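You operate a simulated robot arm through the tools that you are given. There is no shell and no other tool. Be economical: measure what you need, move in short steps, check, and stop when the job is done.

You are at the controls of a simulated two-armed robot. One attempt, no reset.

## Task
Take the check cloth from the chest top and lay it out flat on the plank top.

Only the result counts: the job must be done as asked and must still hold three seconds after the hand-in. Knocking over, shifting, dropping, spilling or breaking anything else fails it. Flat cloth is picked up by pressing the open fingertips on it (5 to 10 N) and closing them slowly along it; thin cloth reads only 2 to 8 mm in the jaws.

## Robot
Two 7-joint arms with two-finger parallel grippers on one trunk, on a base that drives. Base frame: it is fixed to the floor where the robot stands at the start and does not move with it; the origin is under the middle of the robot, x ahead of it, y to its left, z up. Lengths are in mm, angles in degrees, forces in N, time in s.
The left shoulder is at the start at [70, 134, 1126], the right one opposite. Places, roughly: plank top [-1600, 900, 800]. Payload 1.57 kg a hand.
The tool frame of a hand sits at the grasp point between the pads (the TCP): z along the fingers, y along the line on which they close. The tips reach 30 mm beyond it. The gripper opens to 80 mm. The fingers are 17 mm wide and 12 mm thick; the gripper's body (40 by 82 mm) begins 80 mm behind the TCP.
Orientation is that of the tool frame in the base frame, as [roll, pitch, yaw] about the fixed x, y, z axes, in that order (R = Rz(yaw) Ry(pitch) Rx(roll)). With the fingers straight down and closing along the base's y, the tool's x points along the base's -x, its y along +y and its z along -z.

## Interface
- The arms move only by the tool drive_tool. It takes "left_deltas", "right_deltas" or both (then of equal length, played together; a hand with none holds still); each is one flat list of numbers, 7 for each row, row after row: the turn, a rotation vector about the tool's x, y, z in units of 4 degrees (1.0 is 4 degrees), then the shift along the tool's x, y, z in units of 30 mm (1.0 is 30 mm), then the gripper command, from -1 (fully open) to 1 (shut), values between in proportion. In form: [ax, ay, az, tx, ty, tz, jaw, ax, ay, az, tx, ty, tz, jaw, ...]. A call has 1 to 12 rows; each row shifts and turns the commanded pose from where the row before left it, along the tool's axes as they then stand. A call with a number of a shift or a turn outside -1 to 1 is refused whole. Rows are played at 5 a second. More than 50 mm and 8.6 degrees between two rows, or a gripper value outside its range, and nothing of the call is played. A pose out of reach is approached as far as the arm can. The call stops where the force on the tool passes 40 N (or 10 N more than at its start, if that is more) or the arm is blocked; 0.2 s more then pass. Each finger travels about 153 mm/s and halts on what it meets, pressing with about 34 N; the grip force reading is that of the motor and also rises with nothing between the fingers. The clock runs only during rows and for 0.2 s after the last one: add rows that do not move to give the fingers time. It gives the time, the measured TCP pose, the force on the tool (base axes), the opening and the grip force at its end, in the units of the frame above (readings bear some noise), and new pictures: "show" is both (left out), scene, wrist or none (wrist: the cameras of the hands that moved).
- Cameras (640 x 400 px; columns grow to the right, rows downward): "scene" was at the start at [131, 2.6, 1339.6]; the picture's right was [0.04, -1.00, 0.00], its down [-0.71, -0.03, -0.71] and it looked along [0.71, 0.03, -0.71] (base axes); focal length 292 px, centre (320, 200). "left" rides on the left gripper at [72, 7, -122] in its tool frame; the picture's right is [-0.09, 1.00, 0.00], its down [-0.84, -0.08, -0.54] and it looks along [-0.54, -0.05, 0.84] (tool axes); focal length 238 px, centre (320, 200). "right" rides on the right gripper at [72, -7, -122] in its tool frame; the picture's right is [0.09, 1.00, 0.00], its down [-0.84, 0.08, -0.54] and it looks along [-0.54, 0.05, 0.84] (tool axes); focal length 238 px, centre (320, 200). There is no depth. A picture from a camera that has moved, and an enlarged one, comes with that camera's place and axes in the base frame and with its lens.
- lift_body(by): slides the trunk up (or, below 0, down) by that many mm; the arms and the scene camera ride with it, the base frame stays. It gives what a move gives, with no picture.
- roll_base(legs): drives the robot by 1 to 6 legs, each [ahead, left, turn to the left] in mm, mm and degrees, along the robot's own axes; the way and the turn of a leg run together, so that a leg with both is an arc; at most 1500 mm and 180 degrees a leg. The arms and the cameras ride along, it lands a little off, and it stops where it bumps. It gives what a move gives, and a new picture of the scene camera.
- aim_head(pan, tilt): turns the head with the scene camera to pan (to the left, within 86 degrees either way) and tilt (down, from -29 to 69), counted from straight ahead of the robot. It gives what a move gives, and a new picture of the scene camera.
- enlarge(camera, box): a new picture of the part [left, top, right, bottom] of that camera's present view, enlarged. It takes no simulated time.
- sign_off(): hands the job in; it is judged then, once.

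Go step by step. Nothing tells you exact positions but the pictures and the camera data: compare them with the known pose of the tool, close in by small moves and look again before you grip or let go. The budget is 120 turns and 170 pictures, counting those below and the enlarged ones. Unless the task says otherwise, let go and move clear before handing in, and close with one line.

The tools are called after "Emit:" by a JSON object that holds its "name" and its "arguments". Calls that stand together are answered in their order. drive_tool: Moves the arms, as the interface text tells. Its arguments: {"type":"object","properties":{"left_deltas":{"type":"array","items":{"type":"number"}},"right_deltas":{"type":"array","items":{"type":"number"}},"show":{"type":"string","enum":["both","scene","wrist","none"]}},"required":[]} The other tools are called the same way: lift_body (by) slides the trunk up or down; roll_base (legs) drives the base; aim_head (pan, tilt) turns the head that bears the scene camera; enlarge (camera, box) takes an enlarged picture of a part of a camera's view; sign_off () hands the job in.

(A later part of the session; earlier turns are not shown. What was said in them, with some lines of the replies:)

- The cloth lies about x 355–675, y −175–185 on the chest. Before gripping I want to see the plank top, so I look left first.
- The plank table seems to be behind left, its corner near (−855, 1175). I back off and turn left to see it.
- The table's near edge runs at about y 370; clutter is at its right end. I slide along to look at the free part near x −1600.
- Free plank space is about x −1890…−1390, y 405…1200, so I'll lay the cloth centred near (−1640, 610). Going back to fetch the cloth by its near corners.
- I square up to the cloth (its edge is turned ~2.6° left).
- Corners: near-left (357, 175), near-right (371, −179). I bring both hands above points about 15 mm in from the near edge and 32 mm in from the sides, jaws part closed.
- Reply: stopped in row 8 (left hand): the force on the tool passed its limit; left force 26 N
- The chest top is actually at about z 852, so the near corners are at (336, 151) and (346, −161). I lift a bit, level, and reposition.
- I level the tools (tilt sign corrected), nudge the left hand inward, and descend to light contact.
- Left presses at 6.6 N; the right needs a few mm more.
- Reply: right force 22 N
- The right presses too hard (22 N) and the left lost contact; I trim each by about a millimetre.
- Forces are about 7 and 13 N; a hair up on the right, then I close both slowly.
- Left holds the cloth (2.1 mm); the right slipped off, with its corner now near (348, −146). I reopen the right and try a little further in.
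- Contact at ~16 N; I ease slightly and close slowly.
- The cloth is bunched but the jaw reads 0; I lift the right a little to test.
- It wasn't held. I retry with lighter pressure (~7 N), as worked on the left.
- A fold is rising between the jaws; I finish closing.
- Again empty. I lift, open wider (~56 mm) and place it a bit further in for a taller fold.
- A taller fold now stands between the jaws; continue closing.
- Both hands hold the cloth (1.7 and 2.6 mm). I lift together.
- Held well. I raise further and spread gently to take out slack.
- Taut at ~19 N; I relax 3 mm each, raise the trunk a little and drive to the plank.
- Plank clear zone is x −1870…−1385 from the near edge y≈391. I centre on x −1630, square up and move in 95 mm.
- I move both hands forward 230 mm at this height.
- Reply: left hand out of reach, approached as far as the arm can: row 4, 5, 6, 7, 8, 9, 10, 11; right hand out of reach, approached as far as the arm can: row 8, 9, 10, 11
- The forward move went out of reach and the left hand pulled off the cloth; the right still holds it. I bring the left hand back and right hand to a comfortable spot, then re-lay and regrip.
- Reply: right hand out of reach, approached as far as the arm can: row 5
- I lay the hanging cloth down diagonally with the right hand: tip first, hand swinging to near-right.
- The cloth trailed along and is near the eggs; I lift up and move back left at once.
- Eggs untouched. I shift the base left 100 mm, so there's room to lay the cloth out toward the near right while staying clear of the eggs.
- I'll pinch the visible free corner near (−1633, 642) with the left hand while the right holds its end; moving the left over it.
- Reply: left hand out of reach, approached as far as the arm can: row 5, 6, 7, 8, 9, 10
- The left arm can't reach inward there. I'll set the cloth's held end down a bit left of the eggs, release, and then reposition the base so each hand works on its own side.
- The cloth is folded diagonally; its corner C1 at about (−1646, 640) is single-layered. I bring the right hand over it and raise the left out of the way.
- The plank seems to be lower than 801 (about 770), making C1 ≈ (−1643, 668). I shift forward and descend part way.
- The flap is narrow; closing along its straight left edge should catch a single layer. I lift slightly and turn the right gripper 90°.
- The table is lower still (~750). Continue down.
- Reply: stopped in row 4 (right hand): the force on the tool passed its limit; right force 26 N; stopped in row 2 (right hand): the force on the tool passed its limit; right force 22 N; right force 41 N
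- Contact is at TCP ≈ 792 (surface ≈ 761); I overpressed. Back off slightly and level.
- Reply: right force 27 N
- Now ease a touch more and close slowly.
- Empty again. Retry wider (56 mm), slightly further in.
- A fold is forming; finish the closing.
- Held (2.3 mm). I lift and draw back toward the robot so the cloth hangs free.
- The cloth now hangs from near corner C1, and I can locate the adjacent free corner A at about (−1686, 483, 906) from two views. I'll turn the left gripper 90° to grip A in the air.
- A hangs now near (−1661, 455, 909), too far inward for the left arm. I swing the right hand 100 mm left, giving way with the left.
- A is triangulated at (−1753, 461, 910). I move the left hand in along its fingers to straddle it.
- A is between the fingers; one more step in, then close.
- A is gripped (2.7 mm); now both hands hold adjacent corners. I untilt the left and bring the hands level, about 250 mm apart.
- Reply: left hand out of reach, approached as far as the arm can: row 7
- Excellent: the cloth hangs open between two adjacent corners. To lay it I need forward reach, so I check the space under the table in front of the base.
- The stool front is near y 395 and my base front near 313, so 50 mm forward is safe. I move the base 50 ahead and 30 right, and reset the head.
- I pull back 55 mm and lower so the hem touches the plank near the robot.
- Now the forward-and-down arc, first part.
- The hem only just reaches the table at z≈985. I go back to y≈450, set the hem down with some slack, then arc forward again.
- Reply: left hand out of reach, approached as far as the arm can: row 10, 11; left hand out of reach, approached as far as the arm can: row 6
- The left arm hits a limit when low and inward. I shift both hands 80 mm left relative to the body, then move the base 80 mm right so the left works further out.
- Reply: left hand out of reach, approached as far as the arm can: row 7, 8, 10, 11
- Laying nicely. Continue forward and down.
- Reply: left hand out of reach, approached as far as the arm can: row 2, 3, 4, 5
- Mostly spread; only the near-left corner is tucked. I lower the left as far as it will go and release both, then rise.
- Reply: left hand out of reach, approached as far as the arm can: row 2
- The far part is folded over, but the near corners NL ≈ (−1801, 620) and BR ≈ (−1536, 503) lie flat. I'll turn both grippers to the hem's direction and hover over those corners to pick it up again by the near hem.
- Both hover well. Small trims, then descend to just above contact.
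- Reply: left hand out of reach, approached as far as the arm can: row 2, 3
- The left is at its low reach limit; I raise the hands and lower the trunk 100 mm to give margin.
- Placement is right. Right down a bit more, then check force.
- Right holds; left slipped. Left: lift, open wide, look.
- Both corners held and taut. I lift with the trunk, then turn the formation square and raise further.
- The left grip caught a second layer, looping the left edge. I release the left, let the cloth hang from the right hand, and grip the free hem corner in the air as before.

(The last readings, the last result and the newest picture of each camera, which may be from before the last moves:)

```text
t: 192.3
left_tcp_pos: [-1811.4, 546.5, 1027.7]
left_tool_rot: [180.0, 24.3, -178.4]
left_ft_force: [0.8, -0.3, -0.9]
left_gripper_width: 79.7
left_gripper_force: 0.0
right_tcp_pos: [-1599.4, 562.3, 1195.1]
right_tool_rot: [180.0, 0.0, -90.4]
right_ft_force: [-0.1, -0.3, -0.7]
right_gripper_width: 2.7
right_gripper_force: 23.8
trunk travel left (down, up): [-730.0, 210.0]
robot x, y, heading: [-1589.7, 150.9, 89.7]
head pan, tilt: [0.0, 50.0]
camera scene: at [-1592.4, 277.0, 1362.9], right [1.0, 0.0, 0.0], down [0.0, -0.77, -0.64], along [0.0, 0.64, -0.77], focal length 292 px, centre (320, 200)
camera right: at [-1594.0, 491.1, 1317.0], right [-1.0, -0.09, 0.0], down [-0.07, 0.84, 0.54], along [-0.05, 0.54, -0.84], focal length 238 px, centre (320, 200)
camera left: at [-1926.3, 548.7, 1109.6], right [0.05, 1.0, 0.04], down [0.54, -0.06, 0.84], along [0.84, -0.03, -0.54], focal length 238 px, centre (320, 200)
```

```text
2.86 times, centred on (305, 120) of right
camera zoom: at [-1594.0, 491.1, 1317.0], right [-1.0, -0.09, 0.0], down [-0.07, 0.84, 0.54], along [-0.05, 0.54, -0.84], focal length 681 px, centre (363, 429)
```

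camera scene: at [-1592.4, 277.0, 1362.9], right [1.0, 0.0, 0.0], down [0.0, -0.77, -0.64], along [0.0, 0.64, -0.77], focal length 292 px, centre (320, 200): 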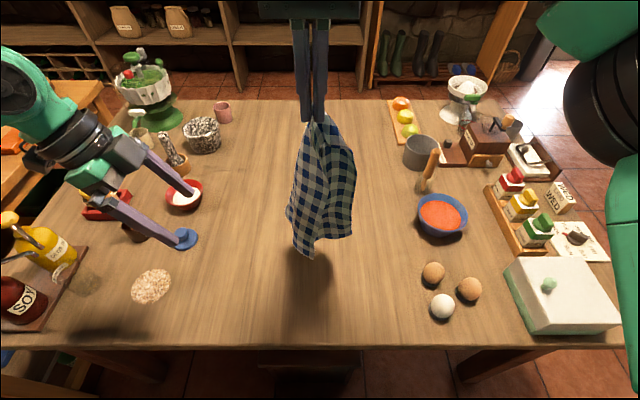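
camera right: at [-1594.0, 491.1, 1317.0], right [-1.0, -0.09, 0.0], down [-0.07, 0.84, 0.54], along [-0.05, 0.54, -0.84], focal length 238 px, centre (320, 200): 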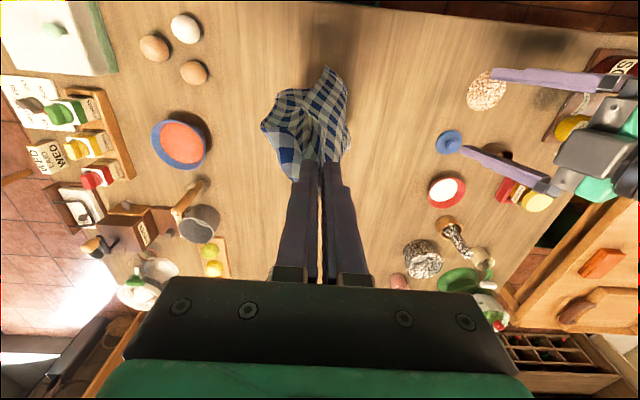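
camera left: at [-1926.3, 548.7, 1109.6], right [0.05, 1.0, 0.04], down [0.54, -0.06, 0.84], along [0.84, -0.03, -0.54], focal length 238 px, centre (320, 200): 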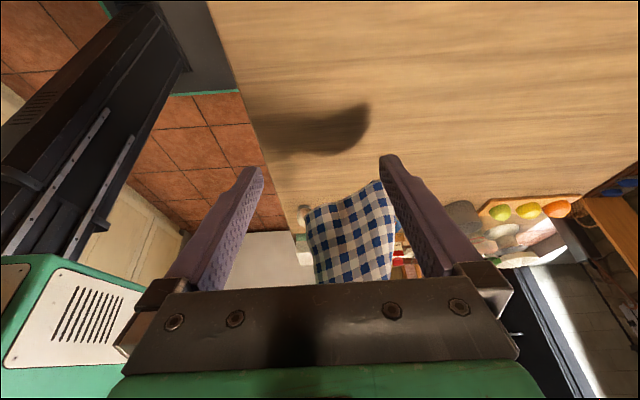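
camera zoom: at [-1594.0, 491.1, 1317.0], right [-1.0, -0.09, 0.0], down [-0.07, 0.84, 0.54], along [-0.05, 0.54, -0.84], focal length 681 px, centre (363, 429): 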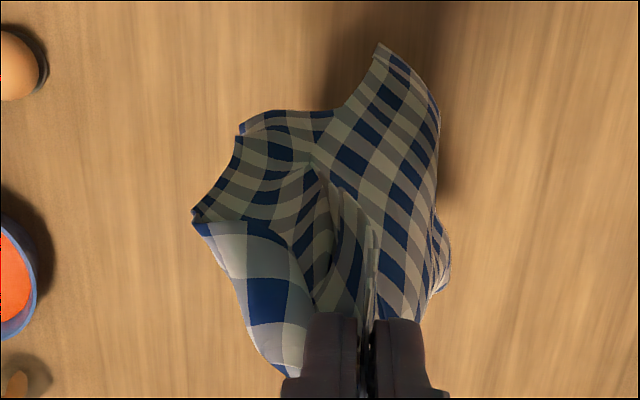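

P, the next free corner, is at (−1602, 512, 927). I rotate the right hand 90° so that corner swings to the left, as in the successful grip earlier.

Emit:
{"name": "drive_tool", "arguments": {"right_deltas": [0, 0, 1, 0, 0, 0, 1, 0, 0, 1, 0, 0, 0, 1, 0, 0, 1, 0, 0, 0, 1, 0, 0, 1, 0, 0, 0, 1, 0, 0, 1, 0, 0, 0, 1, 0, 0, 1, 0, 0, 0, 1, 0, 0, 1, 0, 0, 0, 1, 0, 0, 1, 0, 0, 0, 1, 0, 0, 1, 0, 0, 0, 1, 0, 0, 1, 0, 0, 0, 1, 0, 0, 1, 0, 0, 0, 1, 0, 0, 1, 0, 0, 0, 1], "show": "none"}}

Emit:
{"name": "drive_tool", "arguments": {"right_deltas": [0, 0, 1, 0, 0, 0, 1, 0, 0, 1, 0, 0, 0, 1, 0, 0, 1, 0, 0, 0, 1, 0, 0, 1, 0, 0, 0, 1, 0, 0, 1, 0, 0, 0, 1, 0, 0, 1, 0, 0, 0, 1, 0, 0, 1, 0, 0, 0, 1, 0, 0, 1, 0, 0, 0, 1, 0, 0, 1, 0, 0, 0, 1, 0, 0, 1, 0, 0, 0, 1, 0, 0, 0, 0, 0, 0, 1, 0, 0, 0, 0, 0, 0, 1], "left_deltas": [0, 0, 0, 0, 0, 0, -1, 0, 0, 0, 0, 0, 0, -1, 0, 0, 0, 0, 0, 0, -1, 0, 0, 0, 0, 0, 0, -1, 0, 0, 0, 0, 0, 0, -1, 0, 0, 0, 0, 0, 0, -1, 0, 0, 0, 0, 0, 0, -1, 0, 0, 0, 0, 0, 0, -1, 0, 0, 0, 0, 0, 0, -1, 0, 0, 0, 0, 0, 0, -1, 0, 0, 0, 0, 0, 0, -1, 0, 0, 0, 0, 0, 0, -1], "show": "both"}}

```text
t: 194.9
left_tcp_pos: [-1811.6, 545.2, 1027.2]
left_tool_rot: [180.0, 24.2, -178.3]
left_ft_force: [0.9, -0.3, -0.5]
left_gripper_width: 80.1
left_gripper_force: 0.1
right_tcp_pos: [-1599.1, 564.6, 1195.5]
right_tool_rot: [-180.0, 0.1, -138.5]
right_ft_force: [0.3, -0.6, 0.2]
right_gripper_width: 2.7
right_gripper_force: 23.9
trunk travel left (down, up): [-730.0, 210.0]
robot x, y, heading: [-1592.4, 150.5, 89.8]
head pan, tilt: [0.0, 50.0]
```

```text
t: 197.5
left_tcp_pos: [-1811.6, 545.1, 1026.8]
left_tool_rot: [-180.0, 24.2, -178.3]
left_ft_force: [0.2, -0.6, 0.4]
left_gripper_width: 79.8
left_gripper_force: 0.0
right_tcp_pos: [-1599.9, 565.5, 1194.5]
right_tool_rot: [180.0, 0.0, -178.4]
right_ft_force: [0.1, 0.3, -0.4]
right_gripper_width: 2.5
right_gripper_force: 24.1
trunk travel left (down, up): [-730.0, 210.0]
robot x, y, heading: [-1593.2, 150.7, 89.9]
head pan, tilt: [0.0, 50.0]
camera scene: at [-1591.8, 277.1, 1362.8], right [1.0, 0.0, 0.0], down [0.0, -0.77, -0.64], along [0.0, 0.64, -0.77], focal length 292 px, centre (320, 200)
camera right: at [-1671.8, 556.3, 1316.3], right [-0.12, 0.99, 0.0], down [0.83, 0.1, 0.54], along [0.54, 0.07, -0.84], focal length 238 px, centre (320, 200)
camera left: at [-1925.7, 548.7, 1109.8], right [0.05, 1.0, 0.04], down [0.54, -0.06, 0.84], along [0.84, -0.03, -0.54], focal length 238 px, centre (320, 200)
```

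scene: 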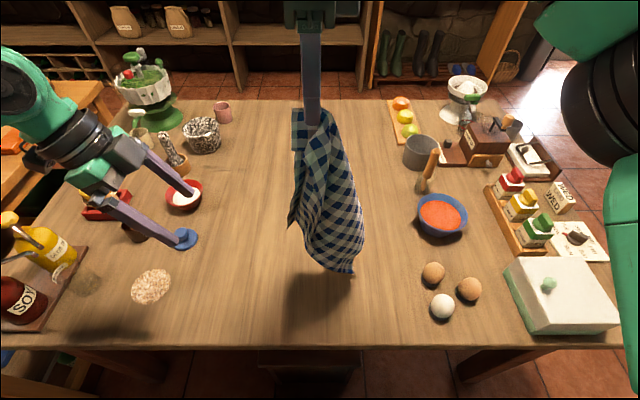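
right: 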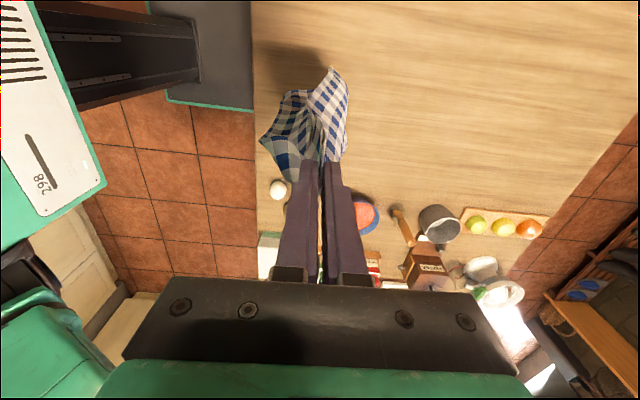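
left: 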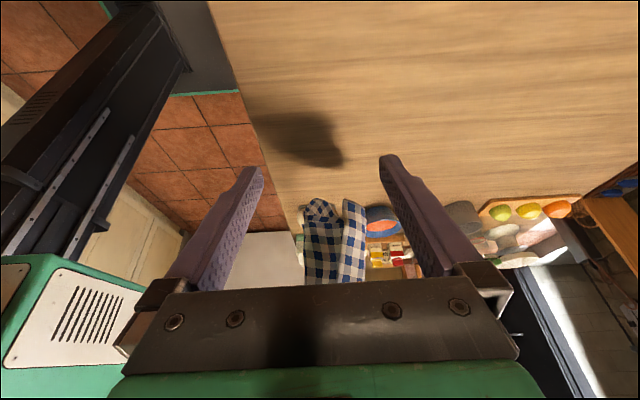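

P is now near (−1646, 579, 930). Approach with the left.

Emit:
{"name": "drive_tool", "arguments": {"left_deltas": [0, 0, 0, -0.672, 0.19, 0.828, -1, 0, 0, 0, -0.672, 0.19, 0.828, -1, 0, 0, 0, -0.672, 0.19, 0.828, -1, 0, 0, 0, -0.672, 0.19, 0.828, -1, 0, 0, 0, -0.672, 0.19, 0.828, -1, 0, 0, 0, -0.6, 0.19, 0.7, -1, 0, 0, 0, 0, 0, 0, -1], "show": "wrist"}}

```text
t: 199.1
left_tcp_pos: [-1642.8, 585.0, 943.9]
left_tool_rot: [-179.8, 24.3, -178.3]
left_ft_force: [0.4, -0.1, -0.4]
left_gripper_width: 80.0
left_gripper_force: 0.0
right_tcp_pos: [-1598.7, 565.5, 1195.2]
right_tool_rot: [-180.0, 0.1, -178.4]
right_ft_force: [-0.2, -0.2, 0.0]
right_gripper_width: 2.6
right_gripper_force: 23.7
trunk travel left (down, up): [-730.0, 210.0]
robot x, y, heading: [-1586.9, 148.1, 89.9]
head pan, tilt: [0.0, 50.0]
camera left: at [-1757.6, 587.2, 1026.0], right [0.05, 1.0, 0.04], down [0.54, -0.06, 0.84], along [0.84, -0.02, -0.54], focal length 238 px, centre (320, 200)
```

left: 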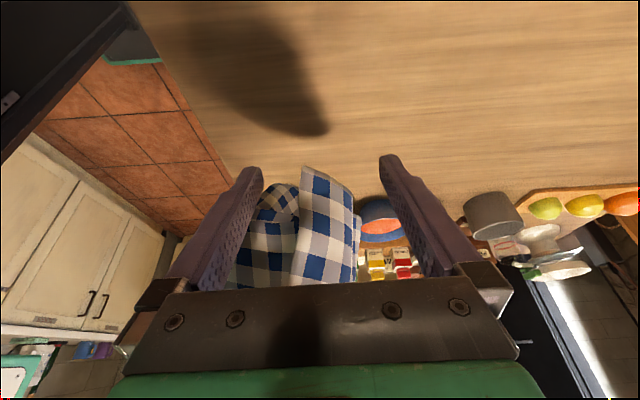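

The corner flap is between the jaws; step in 12 mm and close.

Emit:
{"name": "drive_tool", "arguments": {"left_deltas": [0, 0, 0, 0, 0, 0.4, -1, 0, 0, 0, 0, 0, 0, -1, 0, 0, 0, 0, 0, 0, -0.5, 0, 0, 0, 0, 0, 0, 0, 0, 0, 0, 0, 0, 0, 0.5, 0, 0, 0, 0, 0, 0, 1, 0, 0, 0, 0, 0, 0, 1, 0, 0, 0, 0, 0, 0, 1], "show": "wrist"}}

```text
t: 200.9
left_tcp_pos: [-1639.3, 584.2, 935.8]
left_tool_rot: [-180.0, 24.2, -178.3]
left_ft_force: [-0.2, 0.0, 0.1]
left_gripper_width: 2.0
left_gripper_force: 23.9
right_tcp_pos: [-1599.3, 564.7, 1194.5]
right_tool_rot: [180.0, 0.0, -178.5]
right_ft_force: [-0.4, -0.4, -0.4]
right_gripper_width: 2.6
right_gripper_force: 24.1
trunk travel left (down, up): [-730.0, 210.0]
robot x, y, heading: [-1593.0, 151.1, 90.1]
head pan, tilt: [0.0, 50.0]
camera left: at [-1752.8, 587.3, 1015.8], right [0.05, 1.0, 0.04], down [0.54, -0.06, 0.84], along [0.84, -0.03, -0.54], focal length 238 px, centre (320, 200)
```

left: 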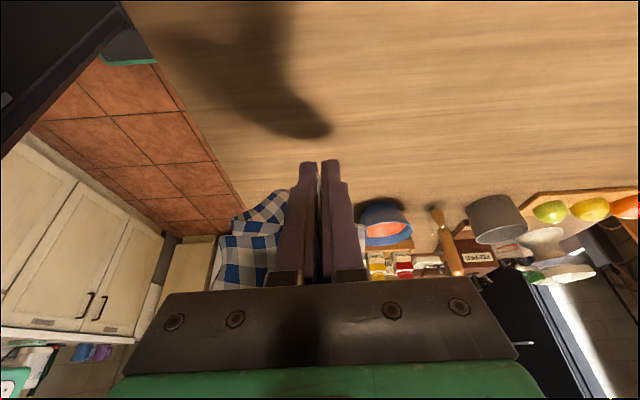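

Held (2.0 mm). Untilt and bring the hands level, 255 mm apart.

Emit:
{"name": "drive_tool", "arguments": {"left_deltas": [0, 1, 0, 0, 0, 0, 1, 0, 1, 0, 0, 0, 0, 1, 0, 1, 0, 0, 0, 0, 1, 0, 1, 0, 0, 0, 0, 1, 0, 1, 0, 0, 0, 0, 1, 0, 1, 0, 0, 0, 0, 1, 0, 0, 0, 0.589, -0.3, -0.856, 1, 0, 0, 0, 0.589, -0.3, -0.856, 1, 0, 0, 0, 0.589, -0.3, -0.856, 1, 0, 0, 0, 0.589, -0.3, -0.856, 1, 0, 0, 0, 0.589, -0.3, -0.856, 1, 0, 0, 0, 0.589, -0.3, -0.856, 1], "right_deltas": [0, 0, 0, 0, 0, 0, 1, 0, 0, 0, 0, 0, 0, 1, 0, 0, 0, 0, 0, 0, 1, 0, 0, 0, 0, 0, 0, 1, 0, 0, 0, 0, 0, 0, 1, 0, 0, 0, 0, 0, 0, 1, 0, 0, 0, -0.606, -0.194, 0.583, 1, 0, 0, 0, -0.606, -0.194, 0.583, 1, 0, 0, 0, -0.606, -0.194, 0.583, 1, 0, 0, 0, -0.606, -0.194, 0.583, 1, 0, 0, 0, -0.606, -0.194, 0.583, 1, 0, 0, 0, -0.606, -0.194, 0.583, 1], "show": "scene"}}

```text
t: 203.5
left_tcp_pos: [-1763.5, 515.1, 1095.8]
left_tool_rot: [-179.9, 0.4, -178.4]
left_ft_force: [22.8, 1.2, -4.3]
left_gripper_width: 1.8
left_gripper_force: 23.6
left hand out of reach, approached as far as the arm can: row 5, 6
right_tcp_pos: [-1490.4, 530.0, 1089.6]
right_tool_rot: [179.8, -0.3, -178.2]
right_ft_force: [-24.1, -1.2, 3.8]
right_gripper_width: 2.5
right_gripper_force: 23.6
trunk travel left (down, up): [-730.0, 210.0]
robot x, y, heading: [-1590.7, 151.7, 89.8]
head pan, tilt: [0.0, 50.0]
camera scene: at [-1591.1, 275.7, 1363.0], right [1.0, 0.0, 0.0], down [0.0, -0.77, -0.64], along [0.0, 0.64, -0.77], focal length 292 px, centre (320, 200)
```

scene: 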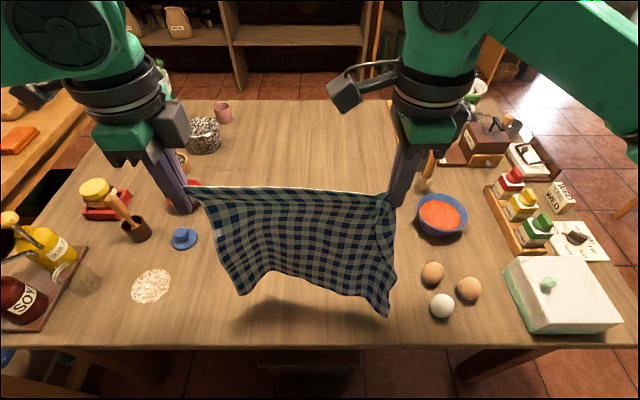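

The cloth hangs as a clean rectangle. I relax the tension slightly, back the base 75 mm, and lower with the trunk so the hem meets the plank near y≈450.

Emit:
{"name": "drive_tool", "arguments": {"left_deltas": [0, 0, 0, -0.25, 0.4, 0.15, 1, 0, 0, 0, 0, 0, 0, 1], "right_deltas": [0, 0, 0, 0, 0, 0, 1, 0, 0, 0, 0, 0, 0, 1], "show": "none"}}

Emit:
{"name": "roll_base", "arguments": {"legs": [[-72, 0, 0]]}}

Emit:
{"name": "lift_body", "arguments": {"by": -130}}

```text
t: 204.1
left_tcp_pos: [-1756.8, 528.1, 1089.6]
left_tool_rot: [180.0, 0.2, -178.4]
left_ft_force: [11.3, -0.5, -1.6]
left_gripper_width: 1.8
left_gripper_force: 23.7
right_tcp_pos: [-1488.9, 530.3, 1089.9]
right_tool_rot: [180.0, 0.1, -178.3]
right_ft_force: [-11.3, -0.1, 1.9]
right_gripper_width: 2.6
right_gripper_force: 23.9
trunk travel left (down, up): [-730.0, 210.0]
robot x, y, heading: [-1589.1, 151.9, 89.9]
head pan, tilt: [0.0, 50.0]
```

```text
t: 205.1
left_tcp_pos: [-1756.9, 462.4, 1089.3]
left_tool_rot: [-179.7, 0.1, -178.3]
left_ft_force: [9.9, -1.0, -1.1]
left_gripper_width: 1.7
left_gripper_force: 23.3
right_tcp_pos: [-1491.0, 465.0, 1087.2]
right_tool_rot: [-179.9, 0.0, -178.2]
right_ft_force: [-9.9, 0.1, 1.0]
right_gripper_width: 2.4
right_gripper_force: 24.5
trunk travel left (down, up): [-730.0, 210.0]
robot x, y, heading: [-1590.1, 82.3, 90.0]
head pan, tilt: [0.0, 50.0]
camera scene: at [-1591.8, 210.8, 1362.4], right [1.0, 0.0, 0.0], down [0.0, -0.77, -0.64], along [0.0, 0.64, -0.77], focal length 292 px, centre (320, 200)
```

scene: 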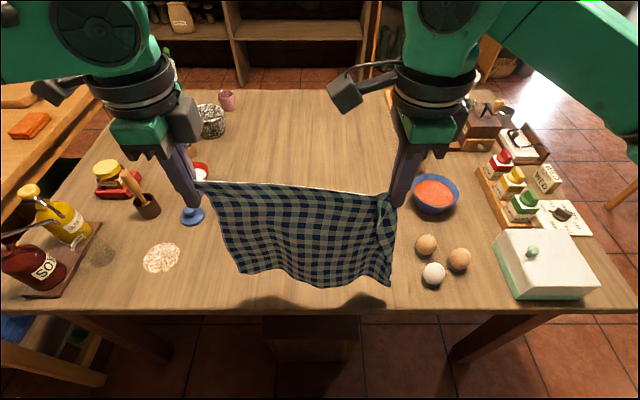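

```text
t: 206.7
left_tcp_pos: [-1756.0, 459.5, 959.5]
left_tool_rot: [180.0, 0.3, -178.3]
left_ft_force: [9.8, 0.2, -1.9]
left_gripper_width: 1.9
left_gripper_force: 22.7
right_tcp_pos: [-1490.6, 461.6, 958.7]
right_tool_rot: [-180.0, 0.0, -178.3]
right_ft_force: [-9.7, 0.2, 2.0]
right_gripper_width: 2.5
right_gripper_force: 24.1
trunk travel left (down, up): [-600.0, 340.0]
robot x, y, heading: [-1591.8, 80.7, 89.5]
head pan, tilt: [0.0, 50.0]
```

Now the forward-down arc.

Emit:
{"name": "drive_tool", "arguments": {"left_deltas": [0, 0, 0, 0, 0.76, 0.1, 1, 0, 0, 0, 0, 0.76, 0.2, 1, 0, 0, 0, 0, 0.76, 0.35, 1, 0, 0, 0, 0, 0.76, 0.5, 1, 0, 0, 0, 0, 0.76, 0.6, 1, 0, 0, 0, 0, 0.76, 0.7, 1, 0, 0, 0, 0, 0.76, 0.8, 1], "right_deltas": [0, 0, 0, 0, 0.76, 0.1, 1, 0, 0, 0, 0, 0.76, 0.2, 1, 0, 0, 0, 0, 0.76, 0.35, 1, 0, 0, 0, 0, 0.76, 0.5, 1, 0, 0, 0, 0, 0.76, 0.6, 1, 0, 0, 0, 0, 0.76, 0.7, 1, 0, 0, 0, 0, 0.76, 0.8, 1], "show": "scene"}}

```text
t: 208.3
left_tcp_pos: [-1762.4, 619.0, 859.4]
left_tool_rot: [-179.8, 0.4, -178.3]
left_ft_force: [8.0, 0.6, -1.8]
left_gripper_width: 2.0
left_gripper_force: 23.5
right_tcp_pos: [-1495.4, 624.7, 860.0]
right_tool_rot: [-179.7, 0.0, -178.2]
right_ft_force: [-8.1, 0.4, 1.0]
right_gripper_width: 2.7
right_gripper_force: 23.7
trunk travel left (down, up): [-600.0, 340.0]
robot x, y, heading: [-1591.6, 82.4, 90.0]
head pan, tilt: [0.0, 50.0]
camera scene: at [-1592.7, 209.8, 1232.6], right [1.0, 0.0, 0.0], down [0.0, -0.77, -0.64], along [0.0, 0.64, -0.77], focal length 292 px, centre (320, 200)
```

scene: 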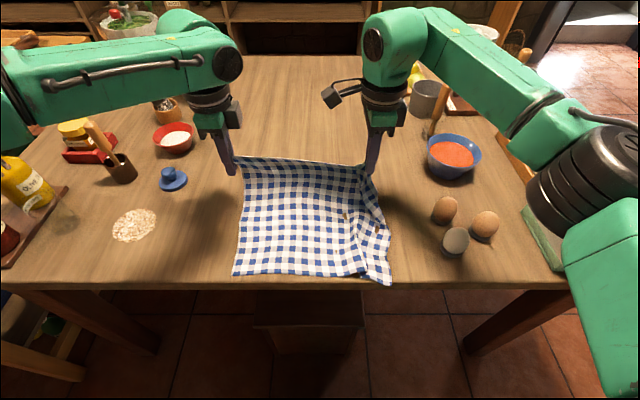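

Excellent, flat with the hem near the edge. I lower with the trunk and then drive the base forward 62 mm to drag it fully onto the plank.

Emit:
{"name": "lift_body", "arguments": {"by": -52}}

Emit:
{"name": "roll_base", "arguments": {"legs": [[62, 0, 0]]}}

```text
t: 209.2
left_tcp_pos: [-1762.7, 617.7, 809.0]
left_tool_rot: [-180.0, 0.4, -178.3]
left_ft_force: [7.4, -1.1, -0.6]
left_gripper_width: 1.9
left_gripper_force: 23.7
right_tcp_pos: [-1495.5, 622.5, 808.9]
right_tool_rot: [-180.0, 0.0, -178.2]
right_ft_force: [-8.0, -0.8, 0.9]
right_gripper_width: 2.6
right_gripper_force: 24.7
trunk travel left (down, up): [-548.0, 392.0]
robot x, y, heading: [-1591.3, 79.5, 89.9]
head pan, tilt: [0.0, 50.0]
```

```text
t: 210.2
left_tcp_pos: [-1761.0, 678.1, 808.1]
left_tool_rot: [-179.9, 0.3, -178.3]
left_ft_force: [8.5, 1.1, -1.3]
left_gripper_width: 1.8
left_gripper_force: 23.8
right_tcp_pos: [-1494.5, 683.2, 808.9]
right_tool_rot: [-180.0, -0.1, -178.4]
right_ft_force: [-7.7, 0.4, 0.4]
right_gripper_width: 2.5
right_gripper_force: 24.3
trunk travel left (down, up): [-548.0, 392.0]
robot x, y, heading: [-1596.5, 138.7, 90.0]
head pan, tilt: [0.0, 50.0]
camera scene: at [-1591.7, 268.8, 1180.7], right [1.0, 0.0, 0.0], down [0.0, -0.77, -0.64], along [0.0, 0.64, -0.77], focal length 292 px, centre (320, 200)
```

scene: 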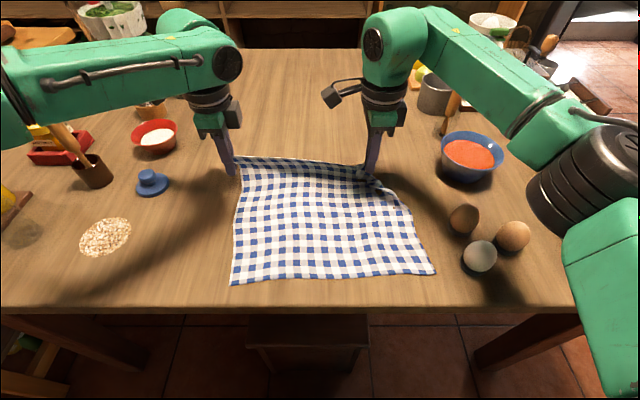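

Lying flat. I lower the last bit, open the jaws just a little, and rise straight up.

Emit:
{"name": "lift_body", "arguments": {"by": -12}}

Emit:
{"name": "drive_tool", "arguments": {"left_deltas": [0, 0, 0, -0.07, 0, 0, 1, 0, 0, 0, 0, 0, 0, 0.85, 0, 0, 0, 0, 0, 0, 0.7, 0, 0, 0, 0, 0, 0, 0.6, 0, 0, 0, 0, 0, -0.3, 0.6, 0, 0, 0, 0, 0, -0.4, 0.6, 0, 0, 0, 0, 0, -0.6, 0.6, 0, 0, 0, 0, 0, -0.8, 0.6, 0, 0, 0, 0, 0, -0.8, 0.6, 0, 0, 0, 0, 0, -0.8, 0.6, 0, 0, 0, 0, 0, 0, 0.6], "right_deltas": [0, 0, 0, 0.07, 0, 0, 1, 0, 0, 0, 0, 0, 0, 0.85, 0, 0, 0, 0, 0, 0, 0.7, 0, 0, 0, 0, 0, 0, 0.6, 0, 0, 0, 0, 0, -0.3, 0.6, 0, 0, 0, 0, 0, -0.4, 0.6, 0, 0, 0, 0, 0, -0.6, 0.6, 0, 0, 0, 0, 0, -0.8, 0.6, 0, 0, 0, 0, 0, -0.8, 0.6, 0, 0, 0, 0, 0, -0.8, 0.6, 0, 0, 0, 0, 0, 0, 0.6], "show": "scene"}}

```text
t: 210.8
left_tcp_pos: [-1760.6, 675.6, 798.5]
left_tool_rot: [179.8, 0.3, -178.3]
left_ft_force: [6.4, 0.5, -1.3]
left_gripper_width: 2.0
left_gripper_force: 22.6
right_tcp_pos: [-1495.9, 681.2, 801.7]
right_tool_rot: [179.6, -0.2, -178.4]
right_ft_force: [-5.9, 1.2, 23.0]
right_gripper_width: 2.4
right_gripper_force: 23.5
trunk travel left (down, up): [-536.0, 404.0]
robot x, y, heading: [-1589.7, 144.8, 89.8]
head pan, tilt: [0.0, 50.0]
```

```text
t: 213.2
left_tcp_pos: [-1762.4, 674.0, 904.5]
left_tool_rot: [179.9, 0.3, -178.3]
left_ft_force: [-0.4, -0.3, -0.1]
left_gripper_width: 15.9
left_gripper_force: 0.1
left hand out of reach, approached as far as the arm can: row 10
right_tcp_pos: [-1495.3, 682.2, 908.7]
right_tool_rot: [-179.9, 0.0, -178.4]
right_ft_force: [-0.1, -0.2, -0.5]
right_gripper_width: 15.9
right_gripper_force: 0.0
trunk travel left (down, up): [-536.0, 404.0]
robot x, y, heading: [-1589.2, 143.9, 89.9]
head pan, tilt: [0.0, 50.0]
camera scene: at [-1591.6, 268.5, 1168.8], right [1.0, 0.0, 0.0], down [0.0, -0.77, -0.64], along [0.0, 0.64, -0.77], focal length 292 px, centre (320, 200)
```

scene: 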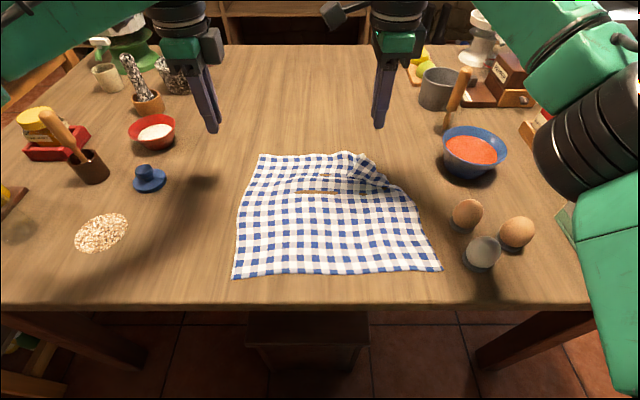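

Emit:
{"name": "enlarge", "arguments": {"camera": "scene", "box": [220, 140, 450, 285]}}

```text
2.76 times, centred on (335, 212) of scene
camera zoom: at [-1591.6, 268.5, 1168.8], right [1.0, 0.0, 0.0], down [0.0, -0.77, -0.64], along [0.0, 0.64, -0.77], focal length 806 px, centre (279, 166)
```

zoom: 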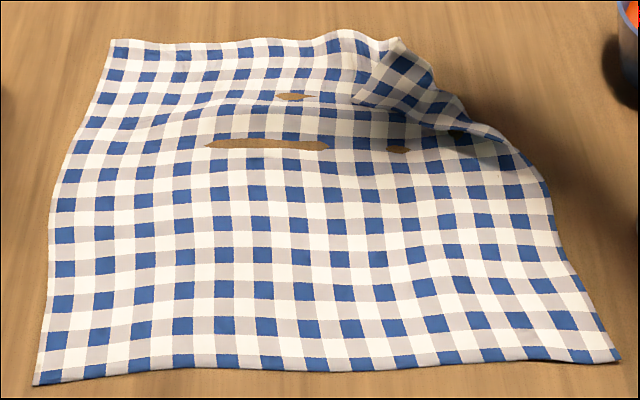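

Almost flat; only the far-right corner is folded over near where the right hand let go. I lower the right hand there again to grip the raised fold, so the corner can drop open when lifted.

Emit:
{"name": "drive_tool", "arguments": {"right_deltas": [0, 0, 0, 0.2, -0.2, 0, -0.4, 0, 0, 0, 0, 0, 0.85, -0.4, 0, 0, 0, 0, 0, 0.85, -0.4, 0, 0, 0, 0, 0, 0.85, -0.4, 0, 0, 0, 0, 0, 0.8, -0.4, 0, 0, 0, 0, 0, 0, -0.2, 0, 0, 0, 0, 0, 0, 0, 0, 0, 0, 0, 0, 0, 0.3, 0, 0, 0, 0, 0, 0, 0.6, 0, 0, 0, 0, 0, 0, 0.9, 0, 0, 0, 0, 0, 0, 1, 0, 0, 0, 0, 0, 0, 1], "show": "scene"}}

```text
t: 215.8
left_tcp_pos: [-1762.8, 673.1, 904.8]
left_tool_rot: [-179.9, 0.2, -178.3]
left_ft_force: [-0.1, -0.8, -0.6]
left_gripper_width: 15.9
left_gripper_force: 0.0
right_tcp_pos: [-1500.9, 677.7, 807.9]
right_tool_rot: [179.9, 0.0, -178.3]
right_ft_force: [0.3, -0.5, -0.2]
right_gripper_width: 0.0
right_gripper_force: 21.5
trunk travel left (down, up): [-536.0, 404.0]
robot x, y, heading: [-1589.7, 142.0, 89.8]
head pan, tilt: [0.0, 50.0]
camera scene: at [-1591.8, 267.9, 1168.8], right [1.0, 0.0, 0.0], down [0.0, -0.77, -0.64], along [0.0, 0.64, -0.77], focal length 292 px, centre (320, 200)
```

scene: 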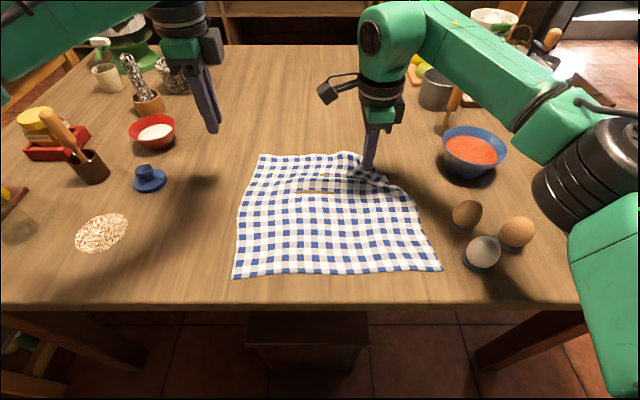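

Just above the fold. Open, go 9 mm lower, close slowly.

Emit:
{"name": "drive_tool", "arguments": {"right_deltas": [0, 0, 0, 0, 0, -0.3, -0.4, 0, 0, 0, 0, 0, 0, -0.4, 0, 0, 0, 0, 0, 0.4, -0.4, 0, 0, 0, 0, 0, 0.22, -0.4, 0, 0, 0, 0, 0, 0, -0.2, 0, 0, 0, 0, 0, 0, 0, 0, 0, 0, 0, 0, 0, 0.2, 0, 0, 0, 0, 0, 0, 0.4, 0, 0, 0, 0, 0, 0, 0.6, 0, 0, 0, 0, 0, 0, 0.8, 0, 0, 0, 0, 0, 0, 1, 0, 0, 0, 0, 0, 0, 1], "show": "wrist"}}

```text
t: 218.4
left_tcp_pos: [-1763.3, 673.0, 904.6]
left_tool_rot: [180.0, 0.3, -178.3]
left_ft_force: [0.7, 0.4, 0.5]
left_gripper_width: 16.0
left_gripper_force: 0.1
right_tcp_pos: [-1500.7, 677.3, 798.6]
right_tool_rot: [-180.0, 0.0, -178.4]
right_ft_force: [-0.3, 0.0, 2.1]
right_gripper_width: 2.7
right_gripper_force: 24.1
trunk travel left (down, up): [-536.0, 404.0]
robot x, y, heading: [-1588.3, 139.7, 89.7]
head pan, tilt: [0.0, 50.0]
camera right: at [-1573.4, 668.3, 920.1], right [-0.12, 0.99, 0.0], down [0.83, 0.1, 0.54], along [0.54, 0.07, -0.84], focal length 238 px, centre (320, 200)
```

right: 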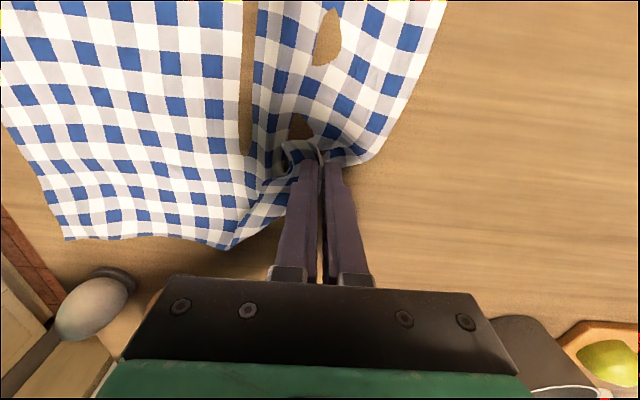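

Gripped (2.7 mm). Lift so the corner drops open, easing outward, and look.

Emit:
{"name": "drive_tool", "arguments": {"right_deltas": [0, 0, 0, 0, 0, -0.7, 1, 0, 0, 0, 0, 0, -0.9, 1, 0, 0, 0, -0.3, 0.2, -0.9, 1, 0, 0, 0, -0.5, 0.2, -0.7, 1, 0, 0, 0, -0.5, 0.2, 0, 1, 0, 0, 0, -0.3, 0.2, 0, 1, 0, 0, 0, 0, 0, 0, 1, 0, 0, 0, 0, 0, 0, 1], "show": "both"}}

```text
t: 220.2
left_tcp_pos: [-1763.3, 672.6, 903.5]
left_tool_rot: [180.0, 0.3, -178.4]
left_ft_force: [0.4, -0.7, -0.2]
left_gripper_width: 16.0
left_gripper_force: 0.1
right_tcp_pos: [-1456.0, 701.5, 894.0]
right_tool_rot: [179.9, 0.0, -178.3]
right_ft_force: [0.0, -0.6, -1.0]
right_gripper_width: 2.8
right_gripper_force: 23.9
trunk travel left (down, up): [-536.0, 404.0]
robot x, y, heading: [-1591.2, 143.1, 90.1]
head pan, tilt: [0.0, 50.0]
camera scene: at [-1591.7, 268.0, 1168.8], right [1.0, 0.0, 0.0], down [0.0, -0.77, -0.64], along [0.0, 0.64, -0.77], focal length 292 px, centre (320, 200)
camera right: at [-1528.0, 692.9, 1015.6], right [-0.12, 0.99, 0.0], down [0.83, 0.1, 0.54], along [0.54, 0.07, -0.84], focal length 238 px, centre (320, 200)
```

scene: 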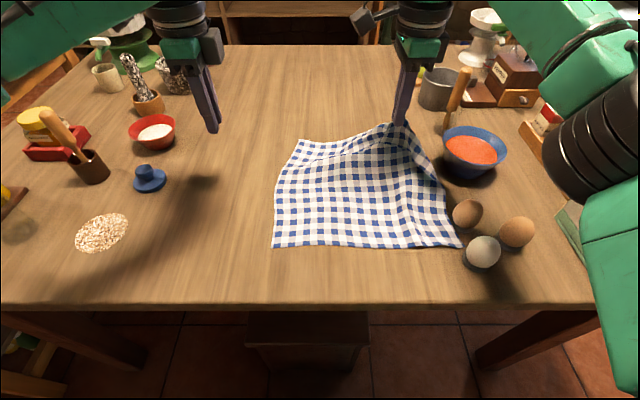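
right: 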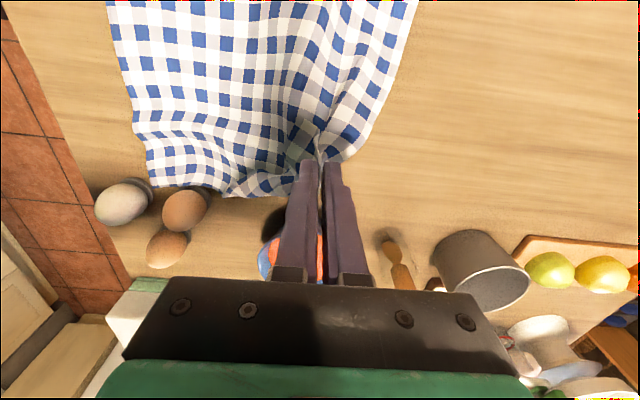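

The whole cloth slid right with the pull and is now open, with its near-right corner close to the eggs but not touching. I lower the corner with a slight outward (far) move, away from the eggs, and release.

Emit:
{"name": "drive_tool", "arguments": {"right_deltas": [0, 0, 0, 0.05, 0.13, 0.63, 1, 0, 0, 0, 0.05, 0.13, 0.63, 1, 0, 0, 0, 0.05, 0.13, 0.63, 1, 0, 0, 0, 0.05, 0.13, 0.63, 1, 0, 0, 0, 0, 0.13, 0.6, 1, 0, 0, 0, 0, 0, 0, 0.85, 0, 0, 0, 0, 0, 0, 0.7, 0, 0, 0, 0, 0, 0, 0.65, 0, 0, 0, 0, 0, -0.3, 0.65, 0, 0, 0, 0, 0, -0.6, 0.65, 0, 0, 0, 0, 0, -0.9, 0.65, 0, 0, 0, 0, 0, -0.9, 0.65], "show": "both"}}

```text
t: 222.8
left_tcp_pos: [-1763.0, 673.4, 905.3]
left_tool_rot: [180.0, 0.3, -178.3]
left_ft_force: [0.0, -1.2, 0.2]
left_gripper_width: 15.9
left_gripper_force: 0.1
right_tcp_pos: [-1461.8, 721.6, 884.2]
right_tool_rot: [-180.0, 0.0, -178.4]
right_ft_force: [0.3, -0.6, 0.2]
right_gripper_width: 14.2
right_gripper_force: 0.1
trunk travel left (down, up): [-536.0, 404.0]
robot x, y, heading: [-1589.9, 142.3, 90.1]
head pan, tilt: [0.0, 50.0]
camera scene: at [-1592.4, 267.4, 1168.9], right [1.0, 0.0, 0.0], down [0.0, -0.77, -0.64], along [0.0, 0.64, -0.77], focal length 292 px, centre (320, 200)
camera right: at [-1533.4, 712.1, 1005.8], right [-0.12, 0.99, 0.0], down [0.83, 0.1, 0.54], along [0.54, 0.07, -0.84], focal length 238 px, centre (320, 200)
```

scene: 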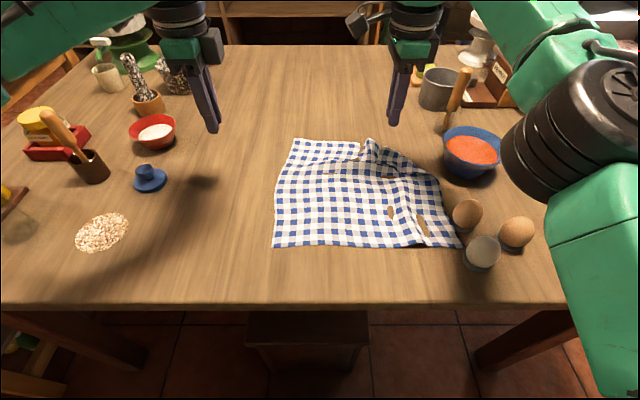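
right: 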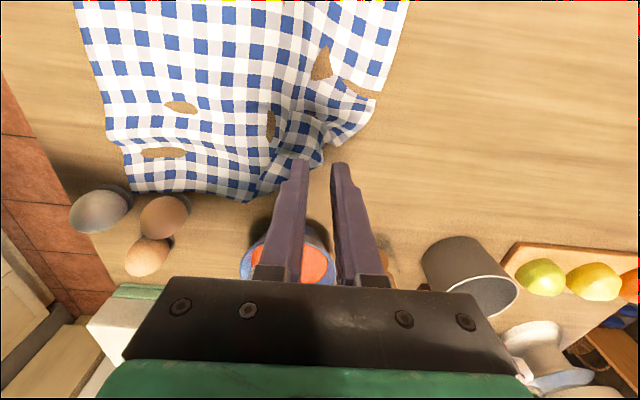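

Emit:
{"name": "enlarge", "arguments": {"camera": "right", "box": [200, 30, 420, 210]}}

```text
2.22 times, centred on (310, 120) of right
camera zoom: at [-1533.4, 712.1, 1005.8], right [-0.12, 0.99, 0.0], down [0.83, 0.1, 0.54], along [0.54, 0.07, -0.84], focal length 530 px, centre (342, 378)
```

zoom: 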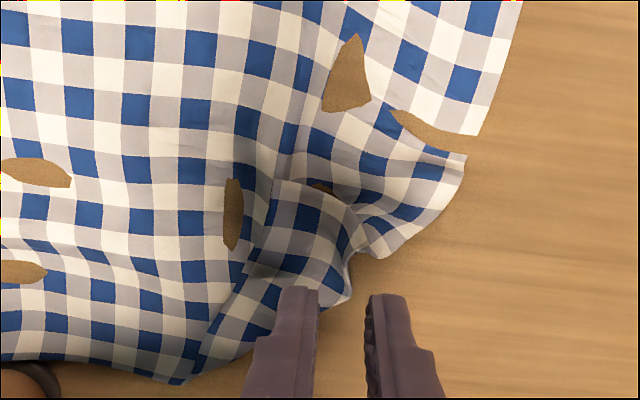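

The cloth is spread on the plank apart from a small turned corner at the far right; another pull would risk the eggs beside it. I raise both hands clear and then hand in.

Emit:
{"name": "lift_body", "arguments": {"by": 180}}

Emit:
{"name": "aim_head", "arguments": {"pan": 0, "tilt": 55}}

```text
t: 224.8
left_tcp_pos: [-1761.9, 672.9, 1084.8]
left_tool_rot: [180.0, 0.3, -178.2]
left_ft_force: [0.1, 0.0, 0.0]
left_gripper_width: 16.0
left_gripper_force: 0.0
right_tcp_pos: [-1460.5, 721.2, 1063.5]
right_tool_rot: [-179.9, 0.0, -178.4]
right_ft_force: [0.0, -0.1, 0.0]
right_gripper_width: 14.2
right_gripper_force: 0.1
trunk travel left (down, up): [-716.0, 224.0]
robot x, y, heading: [-1591.5, 142.7, 89.9]
head pan, tilt: [0.0, 50.0]
```

```text
t: 225.5
left_tcp_pos: [-1763.8, 673.3, 1083.8]
left_tool_rot: [179.9, 0.3, -178.3]
left_ft_force: [0.1, 0.5, -0.2]
left_gripper_width: 16.0
left_gripper_force: 0.0
right_tcp_pos: [-1460.7, 721.8, 1063.1]
right_tool_rot: [180.0, 0.0, -178.5]
right_ft_force: [-0.8, 1.2, -0.3]
right_gripper_width: 13.7
right_gripper_force: 0.1
trunk travel left (down, up): [-716.0, 224.0]
robot x, y, heading: [-1589.6, 139.9, 89.8]
head pan, tilt: [0.0, 55.0]
camera scene: at [-1591.8, 263.2, 1342.3], right [1.0, 0.0, 0.0], down [0.0, -0.82, -0.57], along [0.0, 0.57, -0.82], focal length 292 px, centre (320, 200)
```

scene: 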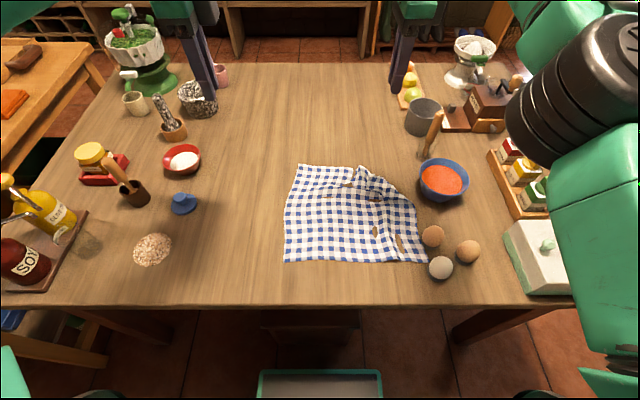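

A fair-sized corner is still turned over, so I make one careful try: pinch just the flap, lift a little and look before moving anything.

Emit:
{"name": "lift_body", "arguments": {"by": -180}}

Emit:
{"name": "drive_tool", "arguments": {"right_deltas": [0, 0, 0, -0.2, -0.67, 0.3, 0.1, 0, 0, 0, 0, 0, 0.9, 0.1, 0, 0, 0, 0, 0, 0.9, 0.1, 0, 0, 0, 0, 0, 0.6, 0.1, 0, 0, 0, 0, 0, 0.1, 0.1, 0, 0, 0, 0, 0, 0, 0.3, 0, 0, 0, 0, 0, 0, 0.5, 0, 0, 0, 0, 0, 0, 0.7, 0, 0, 0, 0, 0, 0, 0.9, 0, 0, 0, 0, 0, 0, 1, 0, 0, 0, 0, 0, 0, 1, 0, 0, 0, 0, 0, -0.9, 1], "show": "both"}}

```text
t: 227.5
left_tcp_pos: [-1763.4, 673.6, 903.8]
left_tool_rot: [179.9, 0.4, -178.3]
left_ft_force: [0.5, 0.8, 0.3]
left_gripper_width: 16.0
left_gripper_force: 0.1
right_tcp_pos: [-1461.3, 721.1, 882.7]
right_tool_rot: [180.0, -0.1, -178.5]
right_ft_force: [1.0, 0.3, -0.5]
right_gripper_width: 14.1
right_gripper_force: 0.0
trunk travel left (down, up): [-536.0, 404.0]
robot x, y, heading: [-1593.2, 142.6, 90.0]
head pan, tilt: [0.0, 55.0]
```

```text
t: 230.1
left_tcp_pos: [-1763.9, 672.3, 905.0]
left_tool_rot: [179.9, 0.4, -178.4]
left_ft_force: [-0.4, 0.5, 0.2]
left_gripper_width: 16.1
left_gripper_force: 0.1
right_tcp_pos: [-1453.7, 701.1, 828.0]
right_tool_rot: [180.0, 0.0, -178.3]
right_ft_force: [0.0, 0.7, -0.4]
right_gripper_width: 1.7
right_gripper_force: 23.6
trunk travel left (down, up): [-536.0, 404.0]
robot x, y, heading: [-1589.3, 138.7, 89.7]
head pan, tilt: [0.0, 55.0]
camera scene: at [-1592.2, 262.3, 1162.4], right [1.0, 0.0, 0.0], down [0.0, -0.82, -0.57], along [0.0, 0.57, -0.82], focal length 292 px, centre (320, 200)
camera right: at [-1526.4, 693.0, 949.9], right [-0.12, 0.99, 0.0], down [0.83, 0.1, 0.54], along [0.54, 0.07, -0.84], focal length 238 px, centre (320, 200)
```

scene: 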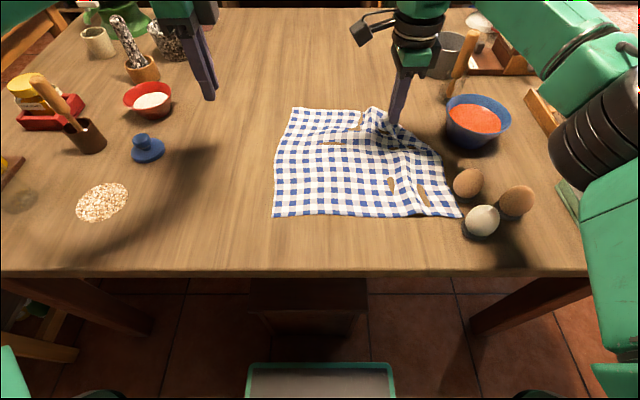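
right: 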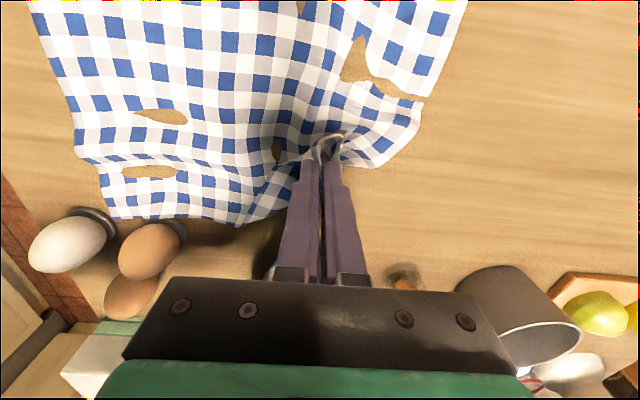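

Only the flap is gripped and the rest lies still. I flip it over outward by about 60 mm, set it down, release and rise.

Emit:
{"name": "drive_tool", "arguments": {"right_deltas": [0, 0, 0, -0.3, 0.15, -0.5, 1, 0, 0, 0, -0.5, 0.23, 0, 1, 0, 0, 0, -0.5, 0.23, 0, 1, 0, 0, 0, -0.5, 0.23, 0.5, 1, 0, 0, 0, -0.2, 0.1, 0.8, 1, 0, 0, 0, 0, 0, 0, 0.85, 0, 0, 0, 0, 0, 0, 0.7, 0, 0, 0, 0, 0, 0, 0.65, 0, 0, 0, 0, 0, -0.3, 0.65, 0, 0, 0, 0, 0, -0.7, 0.65, 0, 0, 0, 0, 0, -0.9, 0.65, 0, 0, 0, 0, 0, -0.9, 0.65], "show": "scene"}}

```text
t: 232.7
left_tcp_pos: [-1764.3, 672.1, 905.5]
left_tool_rot: [179.9, 0.3, -178.3]
left_ft_force: [0.3, -0.2, 0.9]
left_gripper_width: 15.9
left_gripper_force: 0.2
right_tcp_pos: [-1398.5, 731.8, 886.5]
right_tool_rot: [180.0, 0.1, -178.3]
right_ft_force: [0.1, -0.1, -0.2]
right_gripper_width: 13.8
right_gripper_force: 0.1
trunk travel left (down, up): [-536.0, 404.0]
robot x, y, heading: [-1590.6, 142.6, 90.0]
head pan, tilt: [0.0, 55.0]
camera scene: at [-1593.0, 262.5, 1162.4], right [1.0, 0.0, 0.0], down [0.0, -0.82, -0.57], along [0.0, 0.57, -0.82], focal length 292 px, centre (320, 200)
```

scene: 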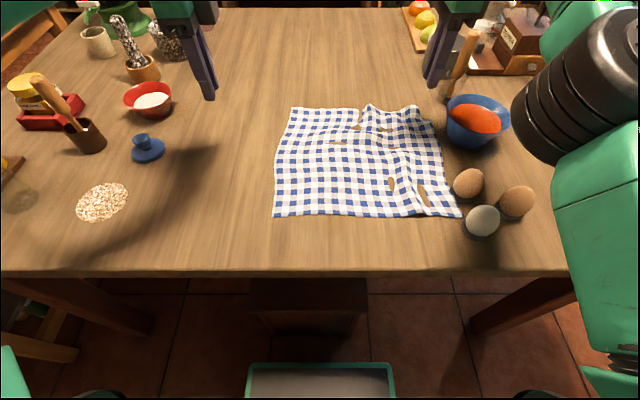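

The corner is open now and the cloth lies as a full rectangle on the plank. Both hands are open and clear, and the eggs and bowl haven't moved, so I hand in.

Emit:
{"name": "sign_off", "arguments": {}}

```text
The job is handed in.
```

The check cloth is spread on the plank top as a full rectangle with a few slight ripples, nothing else appears to have moved, and I handed it in with both hands open and clear.
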